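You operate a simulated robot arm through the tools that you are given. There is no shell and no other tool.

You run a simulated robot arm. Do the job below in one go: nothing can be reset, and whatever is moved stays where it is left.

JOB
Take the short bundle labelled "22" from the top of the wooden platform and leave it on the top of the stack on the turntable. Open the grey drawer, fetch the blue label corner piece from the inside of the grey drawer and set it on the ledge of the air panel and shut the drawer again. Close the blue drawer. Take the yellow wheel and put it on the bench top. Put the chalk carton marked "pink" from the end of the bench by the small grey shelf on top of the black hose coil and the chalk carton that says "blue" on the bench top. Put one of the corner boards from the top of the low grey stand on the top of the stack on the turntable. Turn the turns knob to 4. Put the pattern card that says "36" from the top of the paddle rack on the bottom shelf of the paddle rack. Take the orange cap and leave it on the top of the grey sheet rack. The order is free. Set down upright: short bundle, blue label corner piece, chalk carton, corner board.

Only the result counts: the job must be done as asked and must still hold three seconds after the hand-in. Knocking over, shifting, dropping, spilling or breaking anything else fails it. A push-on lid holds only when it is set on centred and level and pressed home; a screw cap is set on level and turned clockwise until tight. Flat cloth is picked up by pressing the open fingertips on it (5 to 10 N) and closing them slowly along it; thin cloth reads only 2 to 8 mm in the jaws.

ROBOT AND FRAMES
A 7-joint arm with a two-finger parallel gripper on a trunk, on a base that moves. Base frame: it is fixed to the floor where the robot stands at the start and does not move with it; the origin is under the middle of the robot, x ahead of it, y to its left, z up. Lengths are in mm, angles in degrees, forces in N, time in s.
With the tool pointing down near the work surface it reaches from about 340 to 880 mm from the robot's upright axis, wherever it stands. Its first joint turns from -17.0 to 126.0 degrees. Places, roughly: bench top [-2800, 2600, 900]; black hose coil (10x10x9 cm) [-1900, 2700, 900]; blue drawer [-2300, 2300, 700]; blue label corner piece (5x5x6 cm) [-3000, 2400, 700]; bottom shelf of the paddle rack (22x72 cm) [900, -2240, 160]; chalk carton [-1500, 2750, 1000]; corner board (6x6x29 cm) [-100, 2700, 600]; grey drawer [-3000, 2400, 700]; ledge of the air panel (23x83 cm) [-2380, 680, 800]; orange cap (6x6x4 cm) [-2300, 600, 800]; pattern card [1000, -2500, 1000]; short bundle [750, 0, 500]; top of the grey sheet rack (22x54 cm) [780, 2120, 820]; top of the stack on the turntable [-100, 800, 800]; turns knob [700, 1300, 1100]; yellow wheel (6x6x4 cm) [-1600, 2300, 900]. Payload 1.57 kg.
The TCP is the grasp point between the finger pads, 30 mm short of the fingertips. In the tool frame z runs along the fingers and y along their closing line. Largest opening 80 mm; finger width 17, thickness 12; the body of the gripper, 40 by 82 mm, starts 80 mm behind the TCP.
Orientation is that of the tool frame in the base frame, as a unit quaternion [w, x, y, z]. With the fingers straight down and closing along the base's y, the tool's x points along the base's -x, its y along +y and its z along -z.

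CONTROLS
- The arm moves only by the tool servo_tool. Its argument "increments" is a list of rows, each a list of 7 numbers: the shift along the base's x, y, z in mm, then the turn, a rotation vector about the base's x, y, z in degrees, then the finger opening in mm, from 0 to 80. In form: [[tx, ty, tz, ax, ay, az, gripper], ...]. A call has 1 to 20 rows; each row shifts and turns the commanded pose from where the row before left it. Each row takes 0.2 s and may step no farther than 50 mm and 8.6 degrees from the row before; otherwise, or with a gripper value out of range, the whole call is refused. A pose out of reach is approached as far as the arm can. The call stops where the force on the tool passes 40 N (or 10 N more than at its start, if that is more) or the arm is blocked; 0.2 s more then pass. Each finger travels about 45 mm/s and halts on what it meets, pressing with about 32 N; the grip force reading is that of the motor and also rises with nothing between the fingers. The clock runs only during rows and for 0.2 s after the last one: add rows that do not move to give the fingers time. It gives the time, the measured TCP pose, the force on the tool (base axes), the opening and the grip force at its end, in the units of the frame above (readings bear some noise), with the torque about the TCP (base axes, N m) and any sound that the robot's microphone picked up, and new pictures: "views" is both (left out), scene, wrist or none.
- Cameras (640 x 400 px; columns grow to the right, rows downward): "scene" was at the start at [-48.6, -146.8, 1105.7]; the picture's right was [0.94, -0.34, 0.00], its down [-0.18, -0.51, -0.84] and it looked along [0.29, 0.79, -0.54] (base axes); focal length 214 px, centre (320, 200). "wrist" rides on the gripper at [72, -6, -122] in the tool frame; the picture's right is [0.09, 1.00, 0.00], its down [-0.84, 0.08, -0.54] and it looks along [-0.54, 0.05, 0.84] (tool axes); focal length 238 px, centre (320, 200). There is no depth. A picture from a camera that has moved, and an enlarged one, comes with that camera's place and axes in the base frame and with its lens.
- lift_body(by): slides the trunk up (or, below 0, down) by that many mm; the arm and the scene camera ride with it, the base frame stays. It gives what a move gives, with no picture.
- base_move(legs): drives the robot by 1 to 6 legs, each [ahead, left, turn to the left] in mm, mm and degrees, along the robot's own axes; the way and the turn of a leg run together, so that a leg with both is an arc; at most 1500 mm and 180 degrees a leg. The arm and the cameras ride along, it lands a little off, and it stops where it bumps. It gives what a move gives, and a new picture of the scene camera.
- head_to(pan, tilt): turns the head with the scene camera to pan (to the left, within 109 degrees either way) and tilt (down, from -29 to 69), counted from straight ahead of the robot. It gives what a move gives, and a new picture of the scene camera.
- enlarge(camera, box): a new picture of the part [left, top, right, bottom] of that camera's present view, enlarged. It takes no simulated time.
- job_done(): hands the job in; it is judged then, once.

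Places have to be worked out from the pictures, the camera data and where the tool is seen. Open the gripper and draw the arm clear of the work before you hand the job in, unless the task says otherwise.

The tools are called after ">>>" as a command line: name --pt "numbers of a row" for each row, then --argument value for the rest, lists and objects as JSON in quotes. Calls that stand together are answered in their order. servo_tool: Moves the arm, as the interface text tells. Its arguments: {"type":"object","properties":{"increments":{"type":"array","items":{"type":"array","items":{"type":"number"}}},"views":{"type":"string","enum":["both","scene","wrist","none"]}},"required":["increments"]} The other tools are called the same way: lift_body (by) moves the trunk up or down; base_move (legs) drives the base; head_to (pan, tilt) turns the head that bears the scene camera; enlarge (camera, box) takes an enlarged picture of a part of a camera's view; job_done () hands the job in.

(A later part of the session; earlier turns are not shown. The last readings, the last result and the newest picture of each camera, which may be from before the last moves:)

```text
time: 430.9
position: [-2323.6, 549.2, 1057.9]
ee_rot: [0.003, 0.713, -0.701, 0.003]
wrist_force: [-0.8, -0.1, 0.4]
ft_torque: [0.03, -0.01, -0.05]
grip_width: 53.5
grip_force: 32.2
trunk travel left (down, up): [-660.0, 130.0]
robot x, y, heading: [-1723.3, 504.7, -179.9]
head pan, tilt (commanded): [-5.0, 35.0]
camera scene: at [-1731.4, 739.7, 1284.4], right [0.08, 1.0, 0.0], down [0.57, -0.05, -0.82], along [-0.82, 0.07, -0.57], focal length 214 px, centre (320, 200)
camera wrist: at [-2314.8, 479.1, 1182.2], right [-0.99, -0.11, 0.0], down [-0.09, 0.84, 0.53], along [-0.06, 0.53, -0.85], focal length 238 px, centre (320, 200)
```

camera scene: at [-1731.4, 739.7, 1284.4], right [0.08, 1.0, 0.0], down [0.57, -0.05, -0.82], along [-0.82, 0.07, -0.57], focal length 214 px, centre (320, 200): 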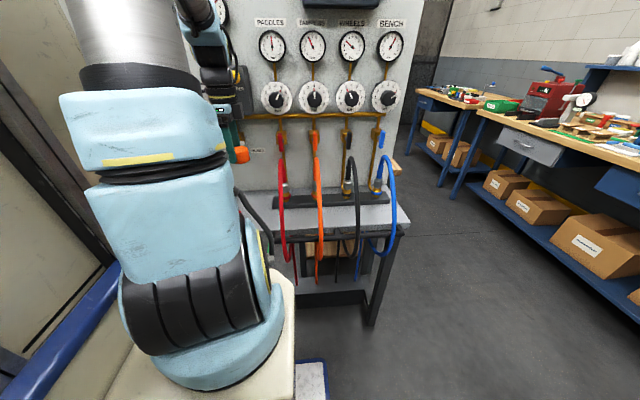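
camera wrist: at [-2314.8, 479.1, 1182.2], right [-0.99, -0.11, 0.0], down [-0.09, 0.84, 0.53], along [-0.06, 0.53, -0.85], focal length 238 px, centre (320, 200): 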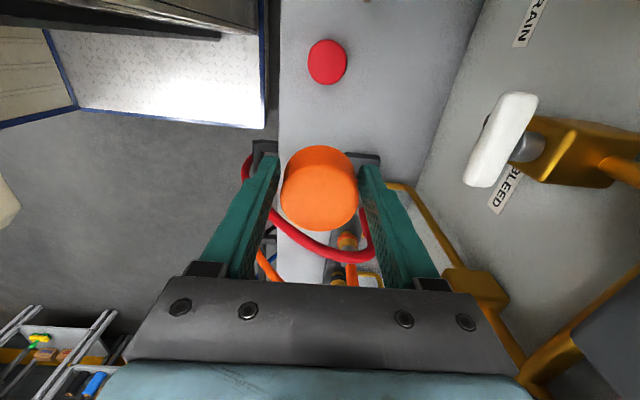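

The cap is held. I raise the trunk, retract with the tool back to neutral yaw, then back away and turn around for the trip to the sheet rack.

>>> lift_body --by 80

>>> servo_tool --pt "20 5 0 0 0 8.2 36" --pt "20 5 0 0 0 8.2 36" --pt "15 5 0 0 0 8.2 36" --pt "10 5 0 0 0 8.2 36" --pt "10 5 0 0 0 8.2 36" --pt "10 0 0 0 0 8.2 36" --pt "5 0 0 0 0 8.2 36" --pt "5 0 0 0 0 8.2 36" --pt "5 0 0 0 0 8.2 36" --pt "0 0 0 0 0 8.2 36" --pt "0 0 0 0 0 7.6 36" --pt "0 0 0 0 0 0 36" --views "none"

>>> base_move --legs '[[-260, 0, 0], [0, 0, -180]]'

```text
time: 432.0
position: [-2322.9, 549.3, 1138.9]
ee_rot: [0.002, 0.713, -0.701, 0.004]
wrist_force: [0.0, 0.7, 0.3]
ft_torque: [0.0, -0.01, 0.0]
grip_width: 53.4
grip_force: 31.6
trunk travel left (down, up): [-740.0, 50.0]
robot x, y, heading: [-1722.4, 506.9, -179.7]
head pan, tilt (commanded): [-5.0, 35.0]
```

```text
time: 434.6
position: [-2224.0, 574.6, 1137.5]
ee_rot: [-0.002, 1.0, 0.006, 0.005]
wrist_force: [0.1, 0.5, -1.5]
ft_torque: [0.02, -0.01, 0.02]
grip_width: 53.2
grip_force: 32.1
trunk travel left (down, up): [-740.0, 50.0]
robot x, y, heading: [-1721.4, 500.4, -179.9]
head pan, tilt (commanded): [-5.0, 35.0]
```

```text
time: 443.8
position: [-966.8, 442.0, 1138.2]
ee_rot: [-0.004, -0.017, 1.0, 0.0]
wrist_force: [-0.6, 1.1, 0.4]
ft_torque: [0.0, 0.01, -0.03]
grip_width: 52.8
grip_force: 31.7
trunk travel left (down, up): [-740.0, 50.0]
robot x, y, heading: [-1468.3, 501.5, 1.3]
head pan, tilt (commanded): [-5.0, 35.0]
camera scene: at [-1454.1, 265.5, 1364.4], right [-0.06, -1.0, 0.0], down [-0.57, 0.04, -0.82], along [0.82, -0.05, -0.57], focal length 214 px, centre (320, 200)
```

scene: 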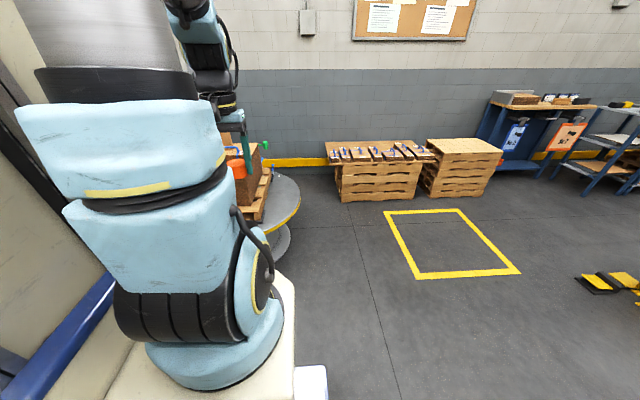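

Turned around. I drive around the turntable: forward, left (north), then forward again toward the rack.

>>> base_move --legs '[[450, 0, -1.3], [0, 1200, 0]]'

>>> base_move --legs '[[720, 0, 0], [0, 370, 0]]'

>>> head_to --pan 0 --tilt 30

```text
time: 452.1
position: [-541.4, 1638.6, 1138.4]
ee_rot: [-0.005, -0.014, 1.0, -0.001]
wrist_force: [0.4, 0.2, -0.2]
ft_torque: [-0.01, 0.04, 0.03]
grip_width: 52.8
grip_force: 32.9
trunk travel left (down, up): [-740.0, 50.0]
robot x, y, heading: [-1041.7, 1700.4, 1.0]
head pan, tilt (commanded): [-5.0, 35.0]
camera scene: at [-1027.8, 1462.9, 1364.4], right [-0.07, -1.0, 0.0], down [-0.57, 0.04, -0.82], along [0.82, -0.05, -0.57], focal length 214 px, centre (320, 200)
```

scene: 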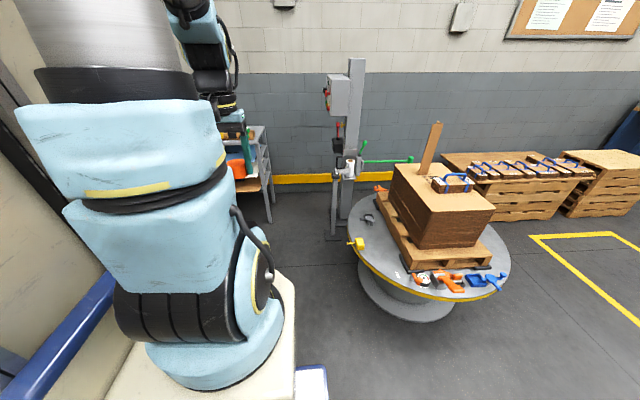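

```text
time: 458.0
position: [183.0, 2015.3, 1137.3]
ee_rot: [-0.004, -0.009, 1.0, -0.001]
wrist_force: [0.1, 0.1, 0.0]
ft_torque: [0.03, -0.01, -0.01]
grip_width: 52.9
grip_force: 31.9
trunk travel left (down, up): [-740.0, 50.0]
robot x, y, heading: [-318.7, 2085.7, 0.6]
head pan, tilt (commanded): [-5.0, 35.0]
camera scene: at [-305.6, 1845.9, 1364.4], right [-0.08, -1.0, 0.0], down [-0.57, 0.04, -0.82], along [0.82, -0.06, -0.57], focal length 214 px, centre (320, 200)
```

scene: 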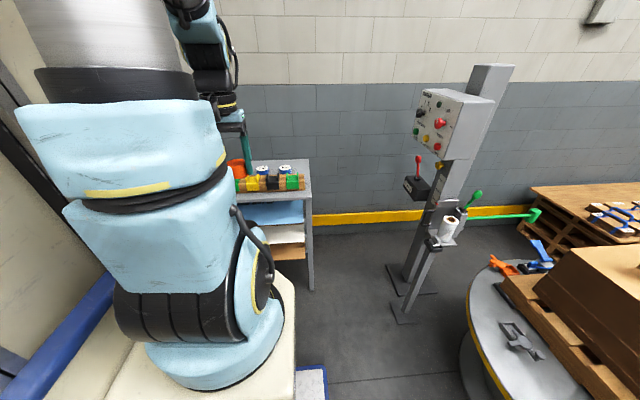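

```text
time: 458.7
position: [183.3, 2014.6, 1138.3]
ee_rot: [-0.005, -0.009, 1.0, -0.001]
wrist_force: [0.2, -0.2, -0.1]
ft_torque: [0.02, 0.03, 0.01]
grip_width: 52.7
grip_force: 32.2
trunk travel left (down, up): [-740.0, 50.0]
robot x, y, heading: [-316.8, 2086.5, 0.4]
head pan, tilt (commanded): [0.0, 30.0]
camera scene: at [-303.0, 1853.6, 1372.1], right [0.01, -1.0, 0.0], down [-0.5, 0.0, -0.87], along [0.87, 0.01, -0.5], focal length 214 px, centre (320, 200)
```

scene: 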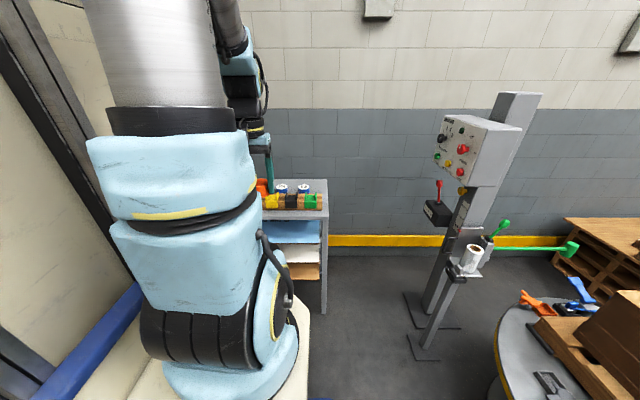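

The stack is still fine. I drive forward to the rack and look at its top with the wrist camera.

>>> base_move --legs '[[370, 0, -0.4]]'

>>> servo_tool --pt "0 0 0 0 0 0 36" --views "wrist"

```text
time: 461.0
position: [554.0, 2013.4, 1137.1]
ee_rot: [-0.006, -0.005, 1.0, -0.001]
wrist_force: [-0.4, -0.4, 0.9]
ft_torque: [0.0, 0.0, 0.01]
grip_width: 52.7
grip_force: 32.2
trunk travel left (down, up): [-740.0, 50.0]
robot x, y, heading: [51.4, 2084.9, -0.0]
head pan, tilt (commanded): [0.0, 30.0]
camera scene: at [65.6, 1855.5, 1372.2], right [0.0, -1.0, 0.0], down [-0.5, 0.0, -0.87], along [0.87, 0.0, -0.5], focal length 214 px, centre (320, 200)
```

scene: 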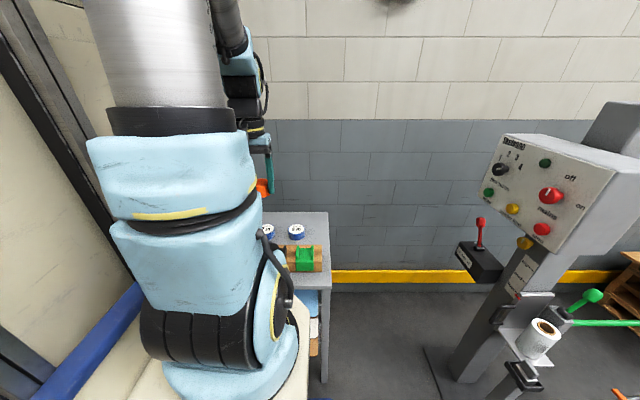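

```text
time: 461.4
position: [553.6, 2013.2, 1137.6]
ee_rot: [-0.006, -0.005, 1.0, -0.001]
wrist_force: [-0.3, 0.2, -0.7]
ft_torque: [-0.01, 0.02, 0.03]
grip_width: 52.6
grip_force: 31.8
trunk travel left (down, up): [-740.0, 50.0]
robot x, y, heading: [55.5, 2087.1, 0.2]
head pan, tilt (commanded): [0.0, 30.0]
camera wrist: at [483.9, 2005.9, 1261.7], right [-0.1, 0.99, 0.0], down [0.84, 0.09, 0.53], along [0.53, 0.05, -0.85], focal length 238 px, centre (320, 200)
```

wrist: 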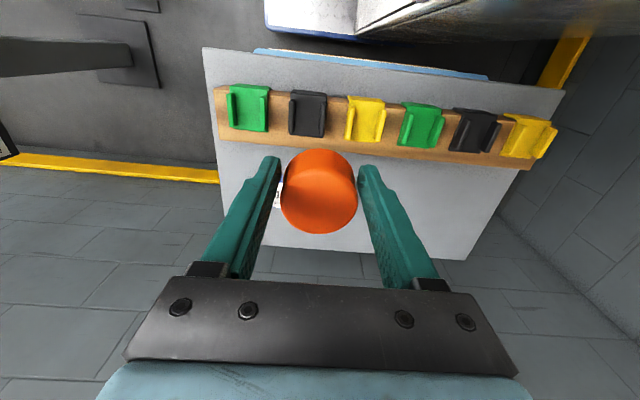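

The rack top beyond the clamps is free on the far side. I move the cap over about (785, 2175) and re-check.

>>> servo_tool --pt "38 27 0 0 0 0 36" --pt "38 27 0 0 0 0 36" --pt "39 27 0 0 0 0 36" --pt "39 27 0 0 0 0 36" --pt "39 27 -20 0 0 0 36" --pt "38 27 -20 0 0 0 36" --pt "0 0 0 0 0 0 36" --views "wrist"

```text
refused: row 5 steps farther than a row can; nothing moved
```

>>> servo_tool --pt "38 27 0 0 0 0 36" --pt "38 27 0 0 0 0 36" --pt "39 27 0 0 0 0 36" --pt "39 27 0 0 0 0 36" --pt "39 27 0 0 0 0 36" --pt "38 27 0 0 0 0 36" --pt "0 0 -40 0 0 0 36" --pt "0 0 0 0 0 0 36" --views "wrist"

```text
time: 463.2
position: [784.9, 2174.4, 1097.4]
ee_rot: [-0.004, -0.005, 1.0, 0.0]
wrist_force: [0.2, 0.5, -0.8]
ft_torque: [0.0, 0.0, 0.01]
grip_width: 52.7
grip_force: 32.4
trunk travel left (down, up): [-740.0, 50.0]
robot x, y, heading: [56.2, 2085.8, -0.0]
head pan, tilt (commanded): [0.0, 30.0]
camera wrist: at [715.5, 2167.3, 1220.8], right [-0.1, 0.99, 0.0], down [0.84, 0.09, 0.53], along [0.53, 0.05, -0.85], focal length 238 px, centre (320, 200)
```

wrist: 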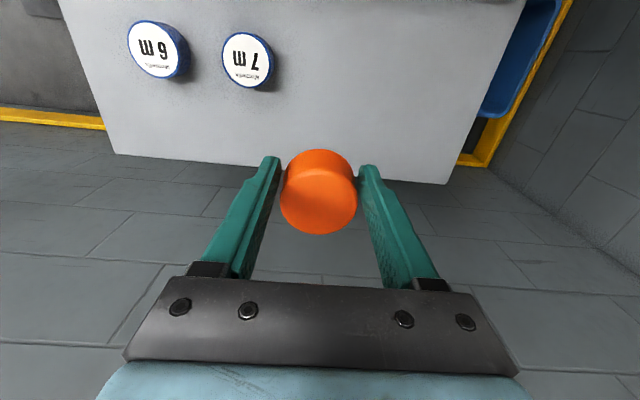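

The landing spot is free. I descend toward the rack top.

>>> servo_tool --pt "0 0 -45 0 0 0 36" --pt "0 0 -45 0 0 0 36" --pt "0 0 -45 0 0 0 36" --pt "0 0 -45 0 0 0 36" --pt "0 0 -30 0 0 0 36" --pt "0 0 -12 0 0 0 36" --pt "0 0 0 0 0 0 36" --views "wrist"

>>> servo_tool --pt "0 0 -3 0 0 0 36" --pt "0 0 -3 0 0 0 36" --pt "0 0 0 0 0 0 36" --views "none"

>>> servo_tool --pt "0 0 -3 0 0 0 36" --pt "0 0 -3 0 0 0 36" --pt "0 0 0 0 0 0 36" --views "none"

```text
time: 464.8
position: [785.2, 2176.0, 876.2]
ee_rot: [-0.004, -0.005, 1.0, -0.001]
wrist_force: [0.3, 0.0, -0.1]
ft_torque: [0.01, -0.03, 0.0]
grip_width: 52.4
grip_force: 31.9
trunk travel left (down, up): [-740.0, 50.0]
robot x, y, heading: [53.7, 2086.9, -0.0]
head pan, tilt (commanded): [0.0, 30.0]
camera wrist: at [715.5, 2168.4, 1000.3], right [-0.1, 0.99, 0.0], down [0.84, 0.09, 0.53], along [0.53, 0.05, -0.85], focal length 238 px, centre (320, 200)
```

wrist: 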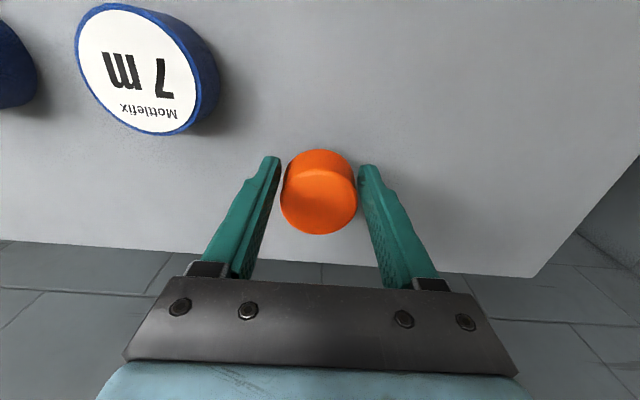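

```text
time: 465.6
position: [783.5, 2176.1, 869.8]
ee_rot: [-0.005, -0.005, 1.0, -0.001]
wrist_force: [1.2, 0.0, -0.3]
ft_torque: [-0.01, 0.0, -0.01]
grip_width: 52.8
grip_force: 32.1
trunk travel left (down, up): [-740.0, 50.0]
robot x, y, heading: [54.0, 2082.9, 0.3]
head pan, tilt (commanded): [0.0, 30.0]
```

```text
time: 466.4
position: [784.8, 2175.1, 864.2]
ee_rot: [-0.004, -0.006, 1.0, -0.001]
wrist_force: [-0.7, -0.6, 0.2]
ft_torque: [0.0, 0.0, 0.0]
grip_width: 52.8
grip_force: 32.7
trunk travel left (down, up): [-740.0, 50.0]
robot x, y, heading: [52.8, 2088.0, 0.3]
head pan, tilt (commanded): [0.0, 30.0]
```

>>> servo_tool --pt "0 0 -2 0 0 0 36" --pt "0 0 -2 0 0 0 36" --pt "0 0 0 0 0 0 36" --views "none"

>>> servo_tool --pt "0 0 -2 0 0 0 36" --pt "0 0 -2 0 0 0 36" --pt "0 0 0 0 0 0 36" --views "none"

>>> servo_tool --pt "0 0 -2 0 0 0 36" --pt "0 0 -2 0 0 0 36" --pt "0 0 0 0 0 0 36" --views "none"

```text
time: 467.2
position: [785.2, 2174.8, 861.0]
ee_rot: [-0.004, -0.005, 1.0, -0.001]
wrist_force: [0.0, 0.0, 0.0]
ft_torque: [-0.02, 0.0, 0.01]
grip_width: 52.6
grip_force: 32.1
trunk travel left (down, up): [-740.0, 50.0]
robot x, y, heading: [57.3, 2086.9, 0.2]
head pan, tilt (commanded): [0.0, 30.0]
```

```text
time: 468.0
position: [785.1, 2175.2, 855.9]
ee_rot: [-0.005, -0.005, 1.0, -0.001]
wrist_force: [-0.8, -0.3, 0.6]
ft_torque: [0.0, 0.0, -0.04]
grip_width: 52.5
grip_force: 32.3
trunk travel left (down, up): [-740.0, 50.0]
robot x, y, heading: [49.9, 2087.0, 0.2]
head pan, tilt (commanded): [0.0, 30.0]
```

```text
time: 468.9
position: [784.3, 2176.8, 854.8]
ee_rot: [-0.002, -0.006, 1.0, 0.0]
wrist_force: [-10.6, -4.4, 21.3]
ft_torque: [-0.06, 0.21, -0.02]
grip_width: 52.7
grip_force: 31.8
trunk travel left (down, up): [-740.0, 50.0]
robot x, y, heading: [54.6, 2088.0, 0.1]
head pan, tilt (commanded): [0.0, 30.0]
stopped in row 3: the force on the tool passed its limit at 41 N (the readings are from after the stop); the commanded pose is now the measured one
```

The cap touches the rack top. I release it and rise.

>>> servo_tool --pt "0 0 1 0 0 0 36" --pt "0 0 0 0 0 0 56" --pt "0 0 0 0 0 0 66" --pt "0 0 0 0 0 0 70" --pt "0 0 0 0 0 0 70" --pt "0 0 20 0 0 0 70" --pt "0 0 40 0 0 0 70" --pt "0 0 45 0 0 0 70" --pt "0 0 45 0 0 0 70" --pt "0 0 45 0 0 0 70" --pt "0 0 45 0 0 0 70" --pt "0 0 0 0 0 0 70" --views "wrist"

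```text
time: 471.5
position: [786.0, 2173.3, 1095.4]
ee_rot: [-0.003, -0.005, 1.0, -0.001]
wrist_force: [-0.7, 0.1, 0.4]
ft_torque: [0.02, 0.01, -0.02]
grip_width: 70.1
grip_force: 0.0
trunk travel left (down, up): [-740.0, 50.0]
robot x, y, heading: [55.1, 2091.6, 0.2]
head pan, tilt (commanded): [0.0, 30.0]
camera wrist: at [717.3, 2167.0, 1218.5], right [-0.1, 0.99, 0.0], down [0.84, 0.09, 0.54], along [0.53, 0.05, -0.84], focal length 238 px, centre (320, 200)
```

wrist: 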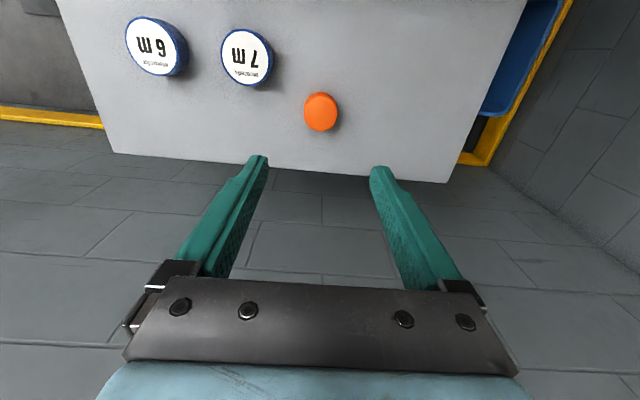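

The orange cap sits on the rack top. Now the pattern card at the paddle rack in the south: I retract the arm and drive back around the turntable.

>>> servo_tool --pt "-38 -15 5 0 0 0 70" --pt "-38 -15 5 0 0 0 70" --pt "-39 -15 5 0 0 0 70" --pt "-39 -15 5 0 0 0 60" --pt "-39 -15 5 0 0 0 60" --pt "-38 -15 5 0 0 0 60" --views "none"

>>> base_move --legs '[[-370, 0, 0], [0, -380, 0], [-720, 0, 0]]'

>>> base_move --legs '[[0, -1050, 0], [0, -1050, 0]]'

```text
time: 472.9
position: [556.0, 2085.8, 1122.9]
ee_rot: [-0.004, -0.004, 1.0, -0.001]
wrist_force: [0.2, 0.1, 0.6]
ft_torque: [0.02, 0.04, 0.0]
grip_width: 60.0
grip_force: 0.0
trunk travel left (down, up): [-740.0, 50.0]
robot x, y, heading: [51.1, 2086.0, 0.1]
head pan, tilt (commanded): [0.0, 30.0]
```

```text
time: 480.8
position: [-541.8, 1704.9, 1122.8]
ee_rot: [-0.003, -0.006, 1.0, -0.001]
wrist_force: [-0.1, -0.4, -0.9]
ft_torque: [-0.01, 0.0, 0.03]
grip_width: 60.0
grip_force: 0.1
trunk travel left (down, up): [-740.0, 50.0]
robot x, y, heading: [-1044.7, 1707.1, 0.3]
head pan, tilt (commanded): [0.0, 30.0]
camera scene: at [-1032.0, 1475.5, 1372.2], right [0.0, -1.0, 0.0], down [-0.5, 0.0, -0.87], along [0.87, 0.0, -0.5], focal length 214 px, centre (320, 200)
```

scene: 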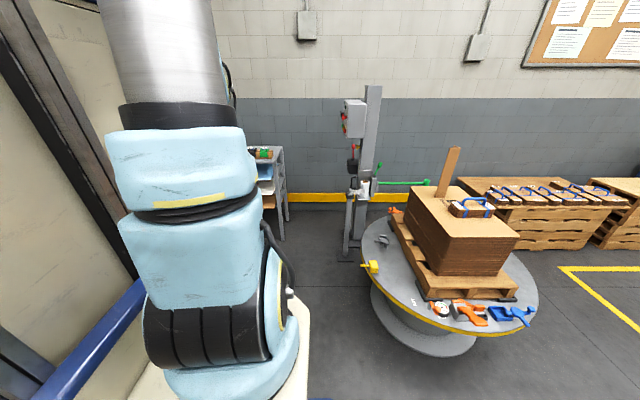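

```text
time: 491.3
position: [-545.4, -423.4, 1124.3]
ee_rot: [-0.004, 0.004, 1.0, -0.001]
wrist_force: [-0.5, 0.3, 0.3]
ft_torque: [-0.04, -0.01, 0.0]
grip_width: 59.9
grip_force: 0.0
trunk travel left (down, up): [-740.0, 50.0]
robot x, y, heading: [-1049.1, -414.9, -1.0]
head pan, tilt (commanded): [0.0, 30.0]
camera scene: at [-1040.6, -645.0, 1372.2], right [-0.01, -1.0, 0.0], down [-0.5, 0.01, -0.87], along [0.87, -0.01, -0.5], focal length 214 px, centre (320, 200)
```

scene: 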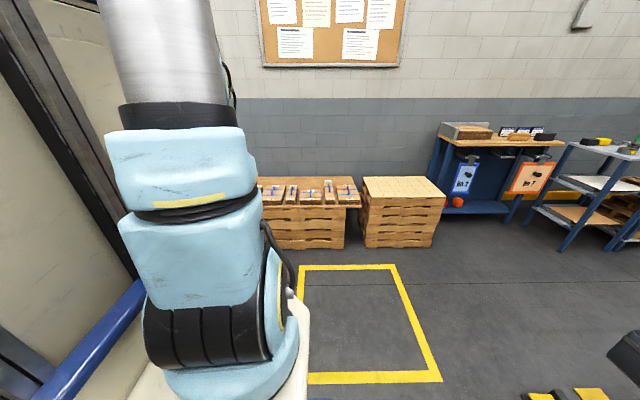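

I pass in front of the platform and head south between the pallets and the control post toward the paddle rack.

>>> base_move --legs '[[980, 0, 1.0], [0, -900, 0]]'

>>> head_to --pan -35 --tilt 25

```text
time: 500.9
position: [456.9, -1321.4, 1124.1]
ee_rot: [-0.003, -0.013, 1.0, -0.001]
wrist_force: [0.2, 0.0, 0.0]
ft_torque: [0.02, 0.0, 0.01]
grip_width: 60.2
grip_force: 0.2
trunk travel left (down, up): [-740.0, 50.0]
robot x, y, heading: [-46.0, -1326.9, 1.2]
head pan, tilt (commanded): [0.0, 30.0]
camera scene: at [-30.3, -1557.0, 1372.2], right [0.02, -1.0, 0.0], down [-0.5, -0.01, -0.87], along [0.87, 0.02, -0.5], focal length 214 px, centre (320, 200)
```

scene: 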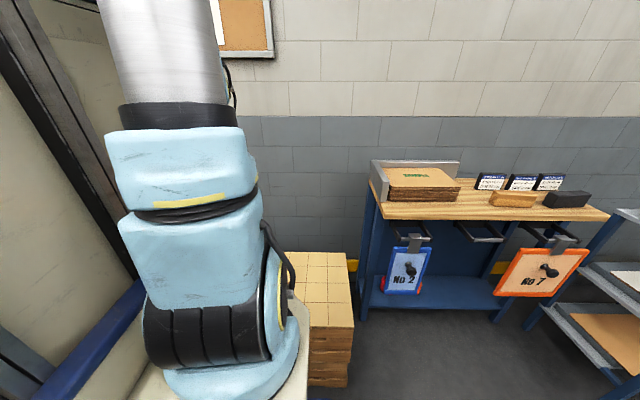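

```text
time: 501.9
position: [457.1, -1320.2, 1124.8]
ee_rot: [-0.003, -0.014, 1.0, -0.001]
wrist_force: [-0.2, 0.9, -0.2]
ft_torque: [-0.01, -0.02, -0.03]
grip_width: 60.3
grip_force: 0.0
trunk travel left (down, up): [-740.0, 50.0]
robot x, y, heading: [-46.3, -1329.1, 1.1]
head pan, tilt (commanded): [-35.0, 25.0]
camera scene: at [-44.3, -1610.0, 1380.1], right [-0.56, -0.83, 0.0], down [-0.35, 0.24, -0.91], along [0.75, -0.51, -0.42], focal length 214 px, centre (320, 200)
```

scene: 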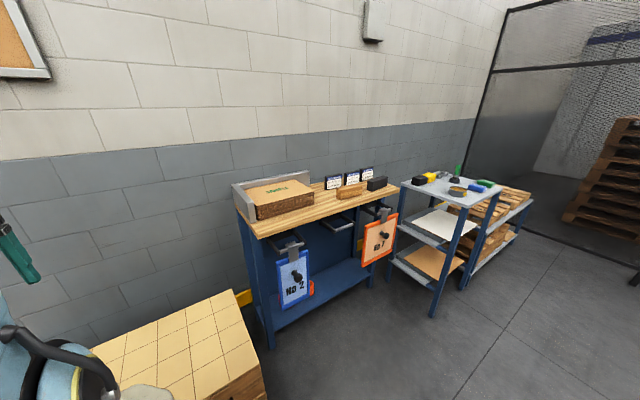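

>>> enlarge --camera "scene" --box '[220, 150, 420, 350]'

```text
2.00 times, centred on (320, 250) of scene
camera zoom: at [-44.3, -1610.0, 1380.1], right [-0.56, -0.83, 0.0], down [-0.35, 0.24, -0.91], along [0.75, -0.51, -0.42], focal length 429 px, centre (320, 100)
```

zoom: 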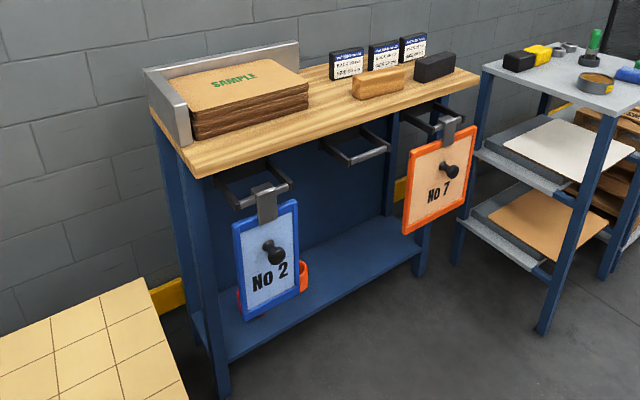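

The paddle rack is ahead: cards, brush and block stand on its top; paddles No 2 and No 7 hang in front. I drive south and then closer to it.

>>> base_move --legs '[[0, -960, -1.1]]'

>>> head_to --pan -5 --tilt 30

>>> enlarge --camera "scene" --box '[200, 100, 480, 300]'

```text
time: 506.9
position: [467.9, -2297.0, 1124.4]
ee_rot: [-0.003, -0.007, 1.0, -0.002]
wrist_force: [0.1, 0.3, -0.5]
ft_torque: [-0.03, 0.01, 0.01]
grip_width: 59.8
grip_force: 0.0
trunk travel left (down, up): [-740.0, 50.0]
robot x, y, heading: [-35.8, -2295.9, 0.5]
head pan, tilt (commanded): [-35.0, 25.0]
camera scene: at [-36.3, -2580.9, 1380.1], right [-0.57, -0.82, 0.0], down [-0.35, 0.24, -0.91], along [0.75, -0.52, -0.42], focal length 214 px, centre (320, 200)
```

scene: 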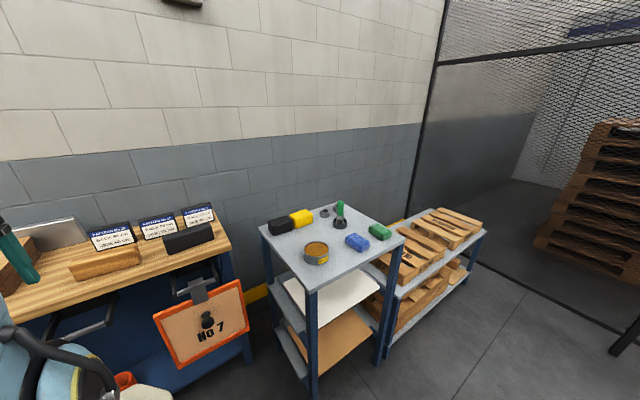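

```text
time: 507.9
position: [468.7, -2296.8, 1123.8]
ee_rot: [-0.003, -0.008, 1.0, -0.001]
wrist_force: [-0.2, -0.5, 0.6]
ft_torque: [0.01, -0.03, -0.01]
grip_width: 59.9
grip_force: 0.0
trunk travel left (down, up): [-740.0, 50.0]
robot x, y, heading: [-31.3, -2294.0, 0.3]
head pan, tilt (commanded): [-5.0, 30.0]
camera scene: at [-21.9, -2535.9, 1372.2], right [-0.08, -1.0, 0.0], down [-0.5, 0.04, -0.87], along [0.86, -0.07, -0.5], focal length 214 px, centre (320, 200)
```

scene: 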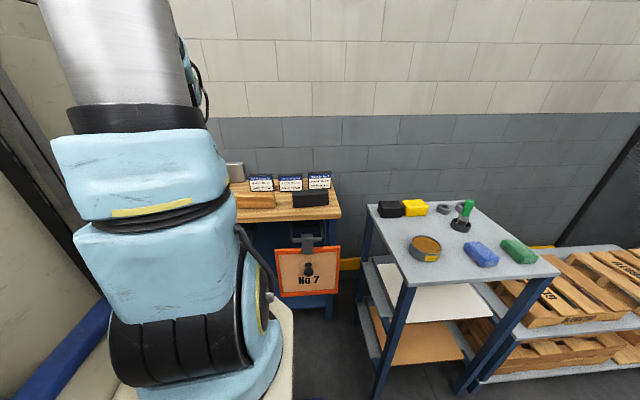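

```text
2.00 times, centred on (340, 200) of scene
camera zoom: at [-21.9, -2535.9, 1372.2], right [-0.08, -1.0, 0.0], down [-0.5, 0.04, -0.87], along [0.86, -0.07, -0.5], focal length 429 px, centre (280, 200)
```

zoom: 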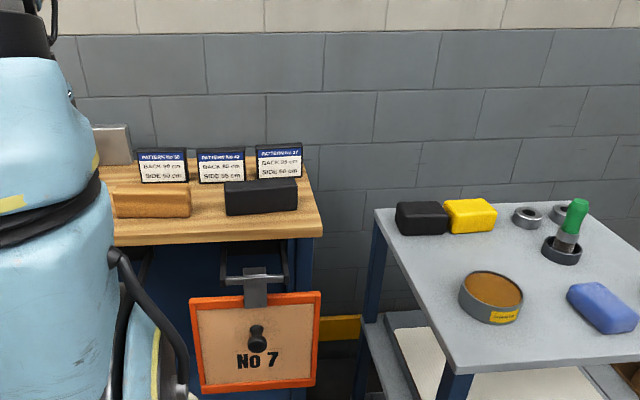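

>>> enlarge --camera "scene" --box '[240, 165, 345, 225]'

```text
6.10 times, centred on (292, 195) of scene
camera zoom: at [-21.9, -2535.9, 1372.2], right [-0.08, -1.0, 0.0], down [-0.5, 0.04, -0.87], along [0.86, -0.07, -0.5], focal length 1307 px, centre (488, 230)
```

zoom: 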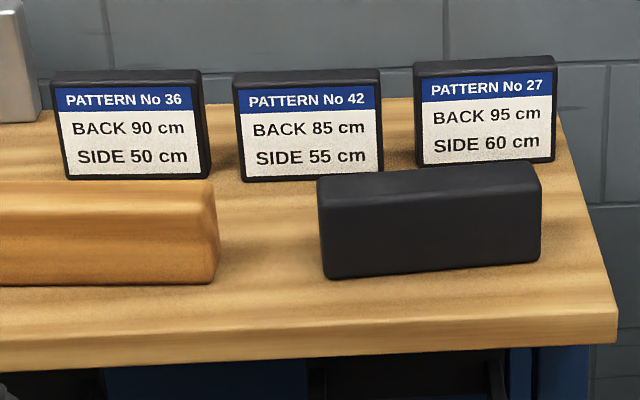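

Card "PATTERN No 36" is the left one of three standing cards. I move the base closer and view the cards with the wrist camera.

>>> base_move --legs '[[130, 0, -0.3]]'

>>> servo_tool --pt "40 -10 0 0 0 0 60" --pt "40 -10 0 0 0 0 60" --pt "0 0 0 0 0 0 60" --views "wrist"

>>> enlarge --camera "wrist" --box '[180, 100, 460, 290]'

```text
time: 509.1
position: [597.7, -2298.4, 1124.2]
ee_rot: [-0.003, -0.005, 1.0, -0.001]
wrist_force: [0.3, 0.5, 0.3]
ft_torque: [0.01, 0.01, 0.01]
grip_width: 60.0
grip_force: 0.1
trunk travel left (down, up): [-740.0, 50.0]
robot x, y, heading: [96.3, -2294.9, 0.2]
head pan, tilt (commanded): [-5.0, 30.0]
camera scene: at [106.3, -2535.5, 1372.2], right [-0.09, -1.0, 0.0], down [-0.5, 0.04, -0.87], along [0.86, -0.07, -0.5], focal length 214 px, centre (320, 200)
```

scene: 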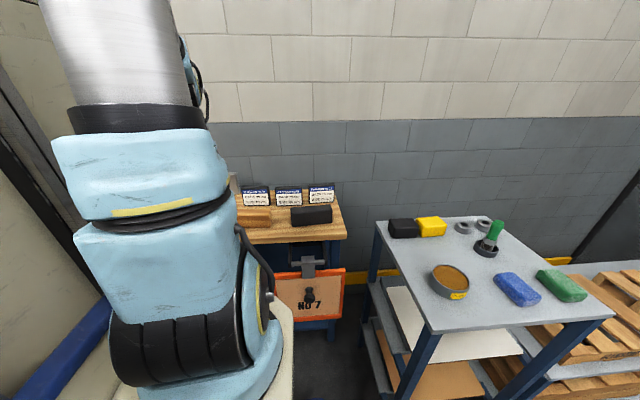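

```text
time: 509.9
position: [677.6, -2319.5, 1125.1]
ee_rot: [-0.003, -0.004, 1.0, -0.001]
wrist_force: [0.0, -0.1, 0.0]
ft_torque: [0.0, 0.0, 0.02]
grip_width: 60.0
grip_force: 0.1
trunk travel left (down, up): [-740.0, 50.0]
robot x, y, heading: [94.7, -2296.2, 0.2]
head pan, tilt (commanded): [-5.0, 30.0]
camera wrist: at [608.2, -2327.2, 1248.1], right [-0.1, 0.99, 0.0], down [0.84, 0.09, 0.54], along [0.53, 0.05, -0.84], focal length 238 px, centre (320, 200)
```

wrist: 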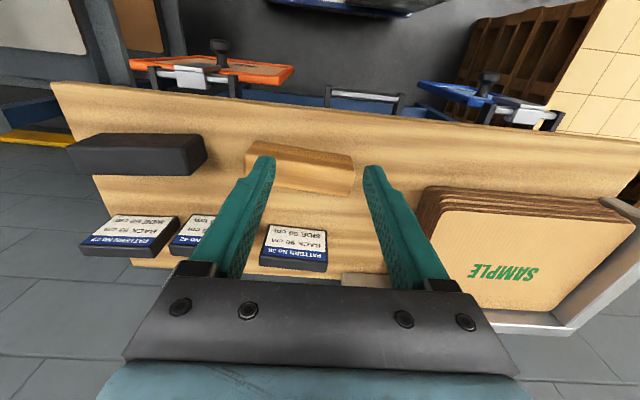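

```text
2.11 times, centred on (320, 195) of wrist
camera zoom: at [608.2, -2327.2, 1248.1], right [-0.1, 0.99, 0.0], down [0.84, 0.09, 0.54], along [0.53, 0.05, -0.84], focal length 502 px, centre (320, 210)
```

zoom: 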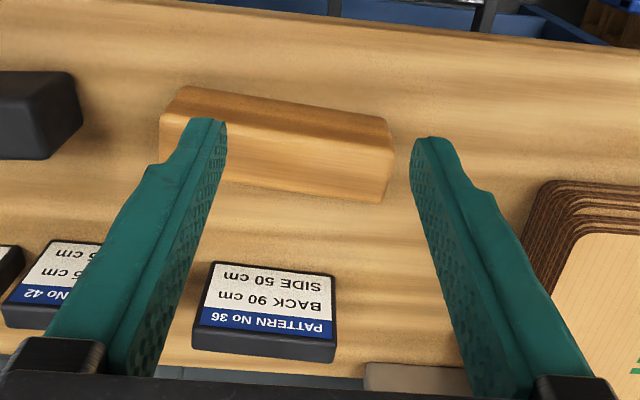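

Card 36 stands at x≈892–922, y≈−2340, top z≈977. I yaw the tool 90° so the fingers close front-to-back and move above it.

>>> servo_tool --pt "20 -2 0 0 0 -8.2 66" --pt "21 -2 0 0 0 -8.2 66" --pt "21 -2 0 0 0 -8.2 66" --pt "21 -2 0 0 0 -8.2 66" --pt "21 -2 0 0 0 -8.2 66" --pt "21 -2 0 0 0 -8.2 66" --pt "21 -2 0 0 0 -8.2 66" --pt "21 -2 0 0 0 -8.2 66" --pt "21 -2 0 0 0 -8.2 66" --pt "21 -2 0 0 0 -8.2 66" --pt "20 -1 0 0 0 -8.0 66" --pt "0 0 0 0 0 0 66" --views "wrist"

>>> enlarge --camera "wrist" --box '[220, 40, 440, 240]'

```text
time: 512.5
position: [906.6, -2339.7, 1124.7]
ee_rot: [-0.002, 0.705, 0.709, 0.001]
wrist_force: [-0.4, 0.4, -0.6]
ft_torque: [0.03, -0.01, 0.01]
grip_width: 66.0
grip_force: 0.1
trunk travel left (down, up): [-740.0, 50.0]
robot x, y, heading: [98.0, -2299.5, 0.1]
head pan, tilt (commanded): [-5.0, 30.0]
camera wrist: at [901.1, -2268.6, 1248.0], right [1.0, 0.1, 0.0], down [0.08, -0.84, 0.54], along [0.05, -0.53, -0.84], focal length 238 px, centre (320, 200)
```

wrist: 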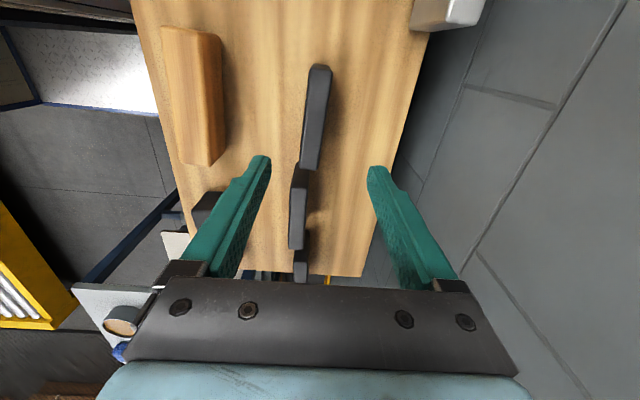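

```text
2.00 times, centred on (330, 140) of wrist
camera zoom: at [901.1, -2268.6, 1248.0], right [1.0, 0.1, 0.0], down [0.08, -0.84, 0.54], along [0.05, -0.53, -0.84], focal length 477 px, centre (300, 320)
```

zoom: 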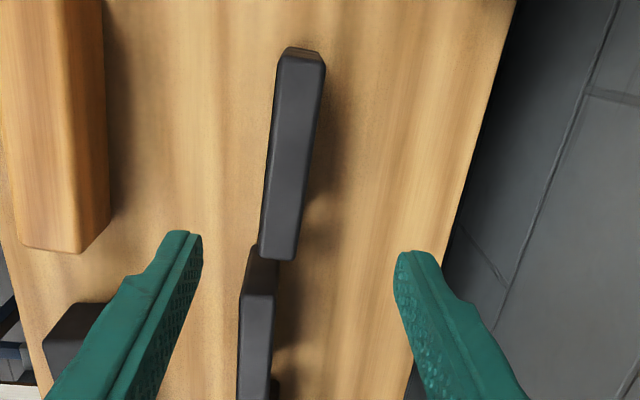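

Seen from above, the card is centred at (901.5, −2340.7), 22.5 mm thick, yawed ~2°. I align and descend over it.

>>> servo_tool --pt "-5 -1 -40 0 0 -2.4 60" --pt "0 0 -40 0 0 0 60" --pt "0 0 -30 0 0 0 60" --pt "0 0 0 0 0 0 60" --views "wrist"

>>> enlarge --camera "wrist" --box '[220, 60, 440, 260]'

```text
time: 513.5
position: [900.5, -2340.8, 1015.1]
ee_rot: [-0.003, 0.719, 0.695, 0.002]
wrist_force: [-0.7, 0.1, -0.5]
ft_torque: [-0.01, -0.03, -0.01]
grip_width: 59.8
grip_force: 0.0
trunk travel left (down, up): [-740.0, 50.0]
robot x, y, heading: [94.9, -2297.9, 0.2]
head pan, tilt (commanded): [-5.0, 30.0]
camera wrist: at [898.1, -2269.8, 1137.7], right [1.0, 0.06, 0.0], down [0.05, -0.84, 0.54], along [0.03, -0.54, -0.84], focal length 238 px, centre (320, 200)
```

wrist: 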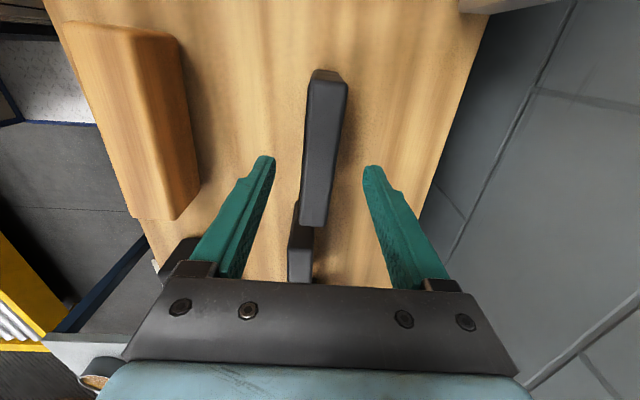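

```text
2.00 times, centred on (330, 160) of wrist
camera zoom: at [898.1, -2269.8, 1137.7], right [1.0, 0.06, 0.0], down [0.05, -0.84, 0.54], along [0.03, -0.54, -0.84], focal length 477 px, centre (300, 280)
```

zoom: 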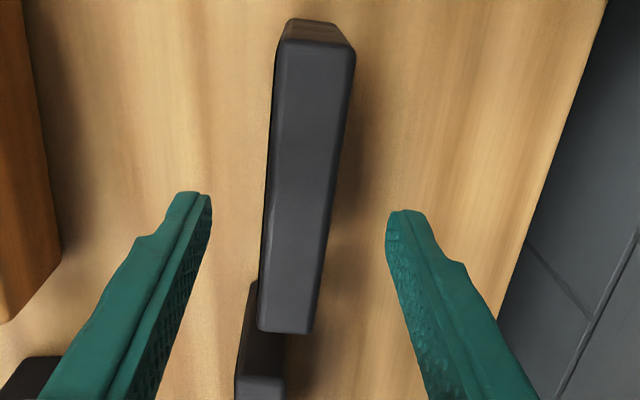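

Centred. I descend the last 45 mm and close.

>>> servo_tool --pt "0 0 -25 0 0 0 60" --pt "0 0 -15 0 0 0 60" --pt "0 0 -5 0 0 0 60" --pt "0 0 0 0 0 0 40" --pt "0 0 0 0 0 0 20" --pt "0 0 0 0 0 0 8" --pt "0 0 0 0 0 0 8" --views "wrist"

```text
time: 515.1
position: [900.9, -2342.7, 969.7]
ee_rot: [-0.002, 0.719, 0.695, 0.001]
wrist_force: [0.3, -0.6, -0.7]
ft_torque: [-0.07, 0.02, -0.05]
grip_width: 23.5
grip_force: 28.2
trunk travel left (down, up): [-740.0, 50.0]
robot x, y, heading: [94.7, -2294.9, 0.0]
head pan, tilt (commanded): [-5.0, 30.0]
camera wrist: at [898.7, -2271.0, 1092.8], right [1.0, 0.06, 0.0], down [0.05, -0.84, 0.54], along [0.03, -0.54, -0.84], focal length 238 px, centre (320, 200)
```

wrist: 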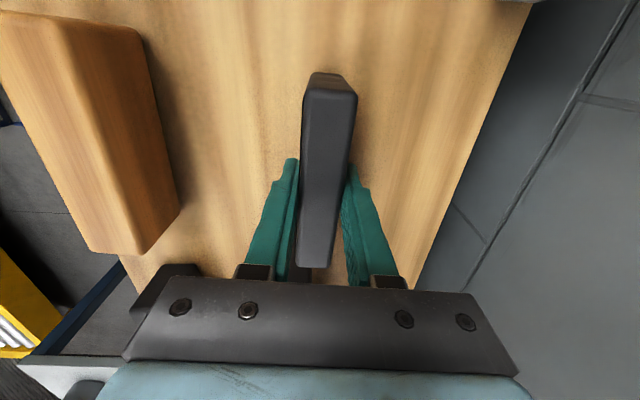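

Gripped at 23.5 mm. I lift straight up and retract.

>>> servo_tool --pt "0 0 10 0 0 0 8" --pt "0 0 30 0 0 0 8" --pt "0 0 40 0 0 0 8" --pt "0 0 40 0 0 0 8" --pt "-40 0 20 0 0 0 8" --pt "-45 0 0 0 0 0 8" --pt "-45 0 0 0 0 0 8" --pt "-45 0 0 0 0 0 8" --pt "-45 0 0 0 0 0 8" --pt "-45 0 0 0 0 0 8" --pt "-45 0 0 0 0 0 8" --pt "0 0 0 0 0 0 8" --views "both"

```text
time: 517.7
position: [592.0, -2340.7, 1107.2]
ee_rot: [-0.002, 0.718, 0.696, 0.001]
wrist_force: [-0.4, 0.7, -2.3]
ft_torque: [0.0, 0.01, 0.0]
grip_width: 23.7
grip_force: 32.5
trunk travel left (down, up): [-740.0, 50.0]
robot x, y, heading: [91.9, -2297.2, 0.3]
head pan, tilt (commanded): [-5.0, 30.0]
camera scene: at [106.5, -2535.5, 1372.2], right [-0.09, -1.0, 0.0], down [-0.5, 0.04, -0.87], along [0.86, -0.07, -0.5], focal length 214 px, centre (320, 200)
camera wrist: at [588.8, -2269.8, 1231.4], right [1.0, 0.06, 0.0], down [0.05, -0.84, 0.54], along [0.03, -0.54, -0.84], focal length 238 px, centre (320, 200)
```

scene: 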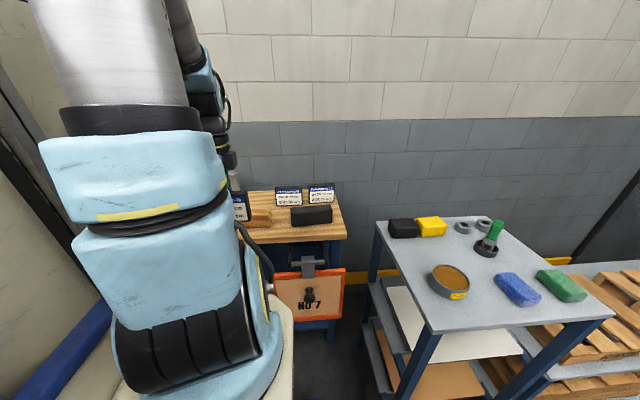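
wrist: 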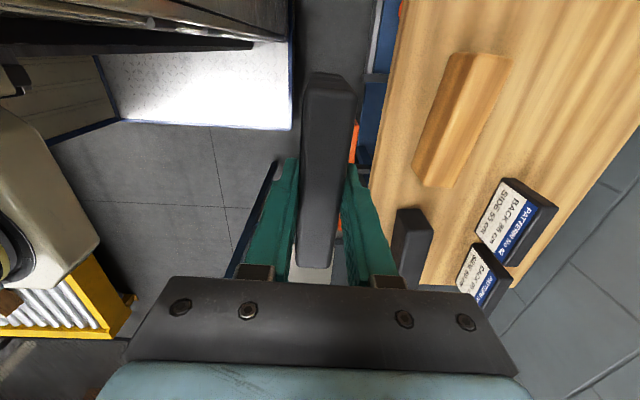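

The card is held. I shift the base left so the arm faces the gap between the hanging paddles, retract a bit, and start lowering the trunk to see the bottom shelf.

>>> base_move --legs '[[0, 70, 0]]'

>>> servo_tool --pt "-30 0 0 0 0 0 8" --pt "-30 0 0 0 0 0 8" --pt "0 0 0 0 0 0 8" --views "none"

>>> lift_body --by -300

>>> head_to --pan 10 --tilt 30

```text
time: 518.8
position: [591.7, -2270.9, 1108.8]
ee_rot: [-0.003, 0.718, 0.696, 0.001]
wrist_force: [-0.7, 0.3, -0.7]
ft_torque: [0.03, -0.01, 0.0]
grip_width: 23.4
grip_force: 31.9
trunk travel left (down, up): [-740.0, 50.0]
robot x, y, heading: [99.6, -2226.7, -0.1]
head pan, tilt (commanded): [-5.0, 30.0]
camera scene: at [106.6, -2466.2, 1372.1], right [-0.09, -1.0, 0.0], down [-0.5, 0.04, -0.87], along [0.86, -0.07, -0.5], focal length 214 px, centre (320, 200)
```

scene: 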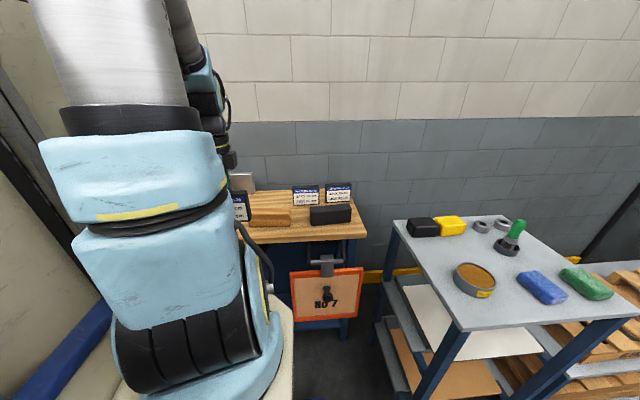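

```text
time: 519.5
position: [530.7, -2271.6, 1106.9]
ee_rot: [-0.002, 0.718, 0.696, 0.002]
wrist_force: [0.6, 0.2, -1.2]
ft_torque: [-0.02, 0.04, 0.03]
grip_width: 23.8
grip_force: 31.7
trunk travel left (down, up): [-740.0, 50.0]
robot x, y, heading: [95.8, -2223.6, -0.1]
head pan, tilt (commanded): [-5.0, 30.0]
```

```text
time: 522.5
position: [530.7, -2271.7, 805.4]
ee_rot: [-0.002, 0.718, 0.696, 0.001]
wrist_force: [-0.6, 0.0, -1.6]
ft_torque: [-0.02, 0.01, 0.01]
grip_width: 23.4
grip_force: 31.5
trunk travel left (down, up): [-440.0, 350.0]
robot x, y, heading: [96.0, -2231.8, 0.1]
head pan, tilt (commanded): [-5.0, 30.0]
```

```text
time: 523.3
position: [530.4, -2270.8, 805.7]
ee_rot: [-0.002, 0.719, 0.695, 0.001]
wrist_force: [-0.6, -0.2, -0.9]
ft_torque: [0.04, -0.01, 0.0]
grip_width: 23.7
grip_force: 31.6
trunk travel left (down, up): [-440.0, 350.0]
robot x, y, heading: [94.0, -2225.0, 0.2]
head pan, tilt (commanded): [10.0, 30.0]
camera scene: at [105.5, -2442.6, 1072.2], right [0.17, -0.98, 0.0], down [-0.49, -0.09, -0.87], along [0.85, 0.15, -0.5], focal length 214 px, centre (320, 200)
```

scene: 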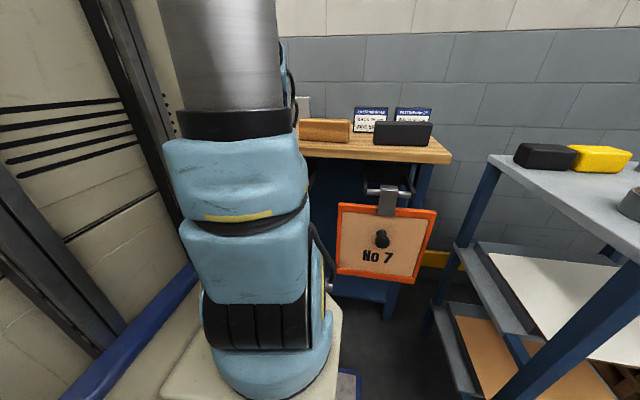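

The arm hides the centre, so I yaw the tool back to neutral (wrist camera then looks into the rack) and take a wrist view.

>>> servo_tool --pt "0 0 0 0 0 8.4 8" --pt "0 0 0 0 0 8.4 8" --pt "0 0 0 0 0 8.4 8" --pt "0 0 0 0 0 8.4 8" --pt "0 0 0 0 0 8.4 8" --pt "0 0 0 0 0 8.4 8" --pt "0 0 0 0 0 8.4 8" --pt "0 0 0 0 0 8.4 8" --pt "0 0 0 0 0 8.4 8" --pt "0 0 0 0 0 8.4 8" --pt "0 0 0 0 0 8.4 8" --pt "0 0 0 0 0 0 8" --views "wrist"

```text
time: 525.9
position: [529.6, -2270.7, 807.0]
ee_rot: [-0.002, -0.006, 1.0, -0.001]
wrist_force: [-0.4, -1.0, -1.6]
ft_torque: [-0.01, 0.05, -0.03]
grip_width: 23.5
grip_force: 32.3
trunk travel left (down, up): [-440.0, 350.0]
robot x, y, heading: [96.8, -2223.6, 0.1]
head pan, tilt (commanded): [10.0, 30.0]
camera wrist: at [460.4, -2278.8, 930.5], right [-0.1, 0.99, 0.0], down [0.84, 0.09, 0.54], along [0.53, 0.06, -0.84], focal length 238 px, centre (320, 200)
```

wrist: 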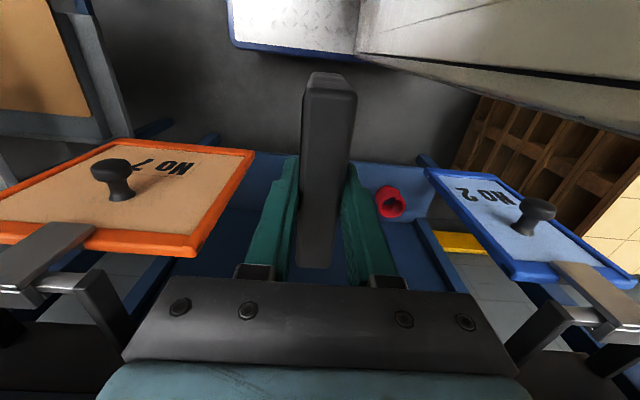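

The gap between the paddles is about y −2361..−2105 with the bottom shelf beyond (front edge x≈785) and a red item at (916, −1966). I lower the trunk fully.

>>> lift_body --by -220

>>> servo_tool --pt "0 20 0 0 0 0 8" --pt "0 18 0 0 0 0.7 8" --pt "0 0 0 0 0 0 8" --views "both"

```text
time: 528.2
position: [530.4, -2270.8, 586.9]
ee_rot: [-0.003, -0.005, 1.0, -0.001]
wrist_force: [0.0, -0.3, -2.1]
ft_torque: [0.0, 0.0, 0.01]
grip_width: 23.5
grip_force: 32.1
trunk travel left (down, up): [-220.0, 570.0]
robot x, y, heading: [95.5, -2228.3, 0.1]
head pan, tilt (commanded): [10.0, 30.0]
```

```text
time: 529.0
position: [529.6, -2232.7, 587.1]
ee_rot: [-0.002, -0.011, 1.0, -0.001]
wrist_force: [0.1, -0.3, -1.6]
ft_torque: [0.0, -0.01, 0.0]
grip_width: 23.8
grip_force: 32.1
trunk travel left (down, up): [-220.0, 570.0]
robot x, y, heading: [93.9, -2225.0, 0.1]
head pan, tilt (commanded): [10.0, 30.0]
camera scene: at [105.5, -2442.6, 852.2], right [0.18, -0.98, 0.0], down [-0.49, -0.09, -0.87], along [0.85, 0.15, -0.5], focal length 214 px, centre (320, 200)
camera wrist: at [460.2, -2241.3, 710.5], right [-0.11, 0.99, 0.0], down [0.84, 0.1, 0.54], along [0.53, 0.06, -0.84], focal length 238 px, centre (320, 200)
```

scene: 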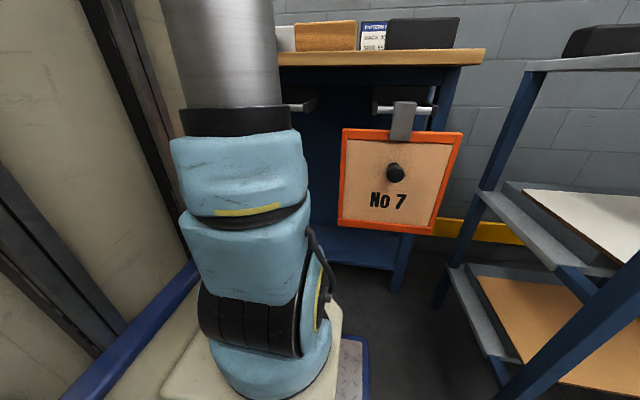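
wrist: 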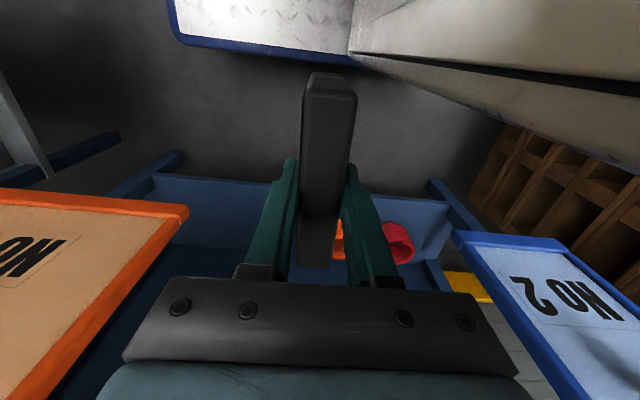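

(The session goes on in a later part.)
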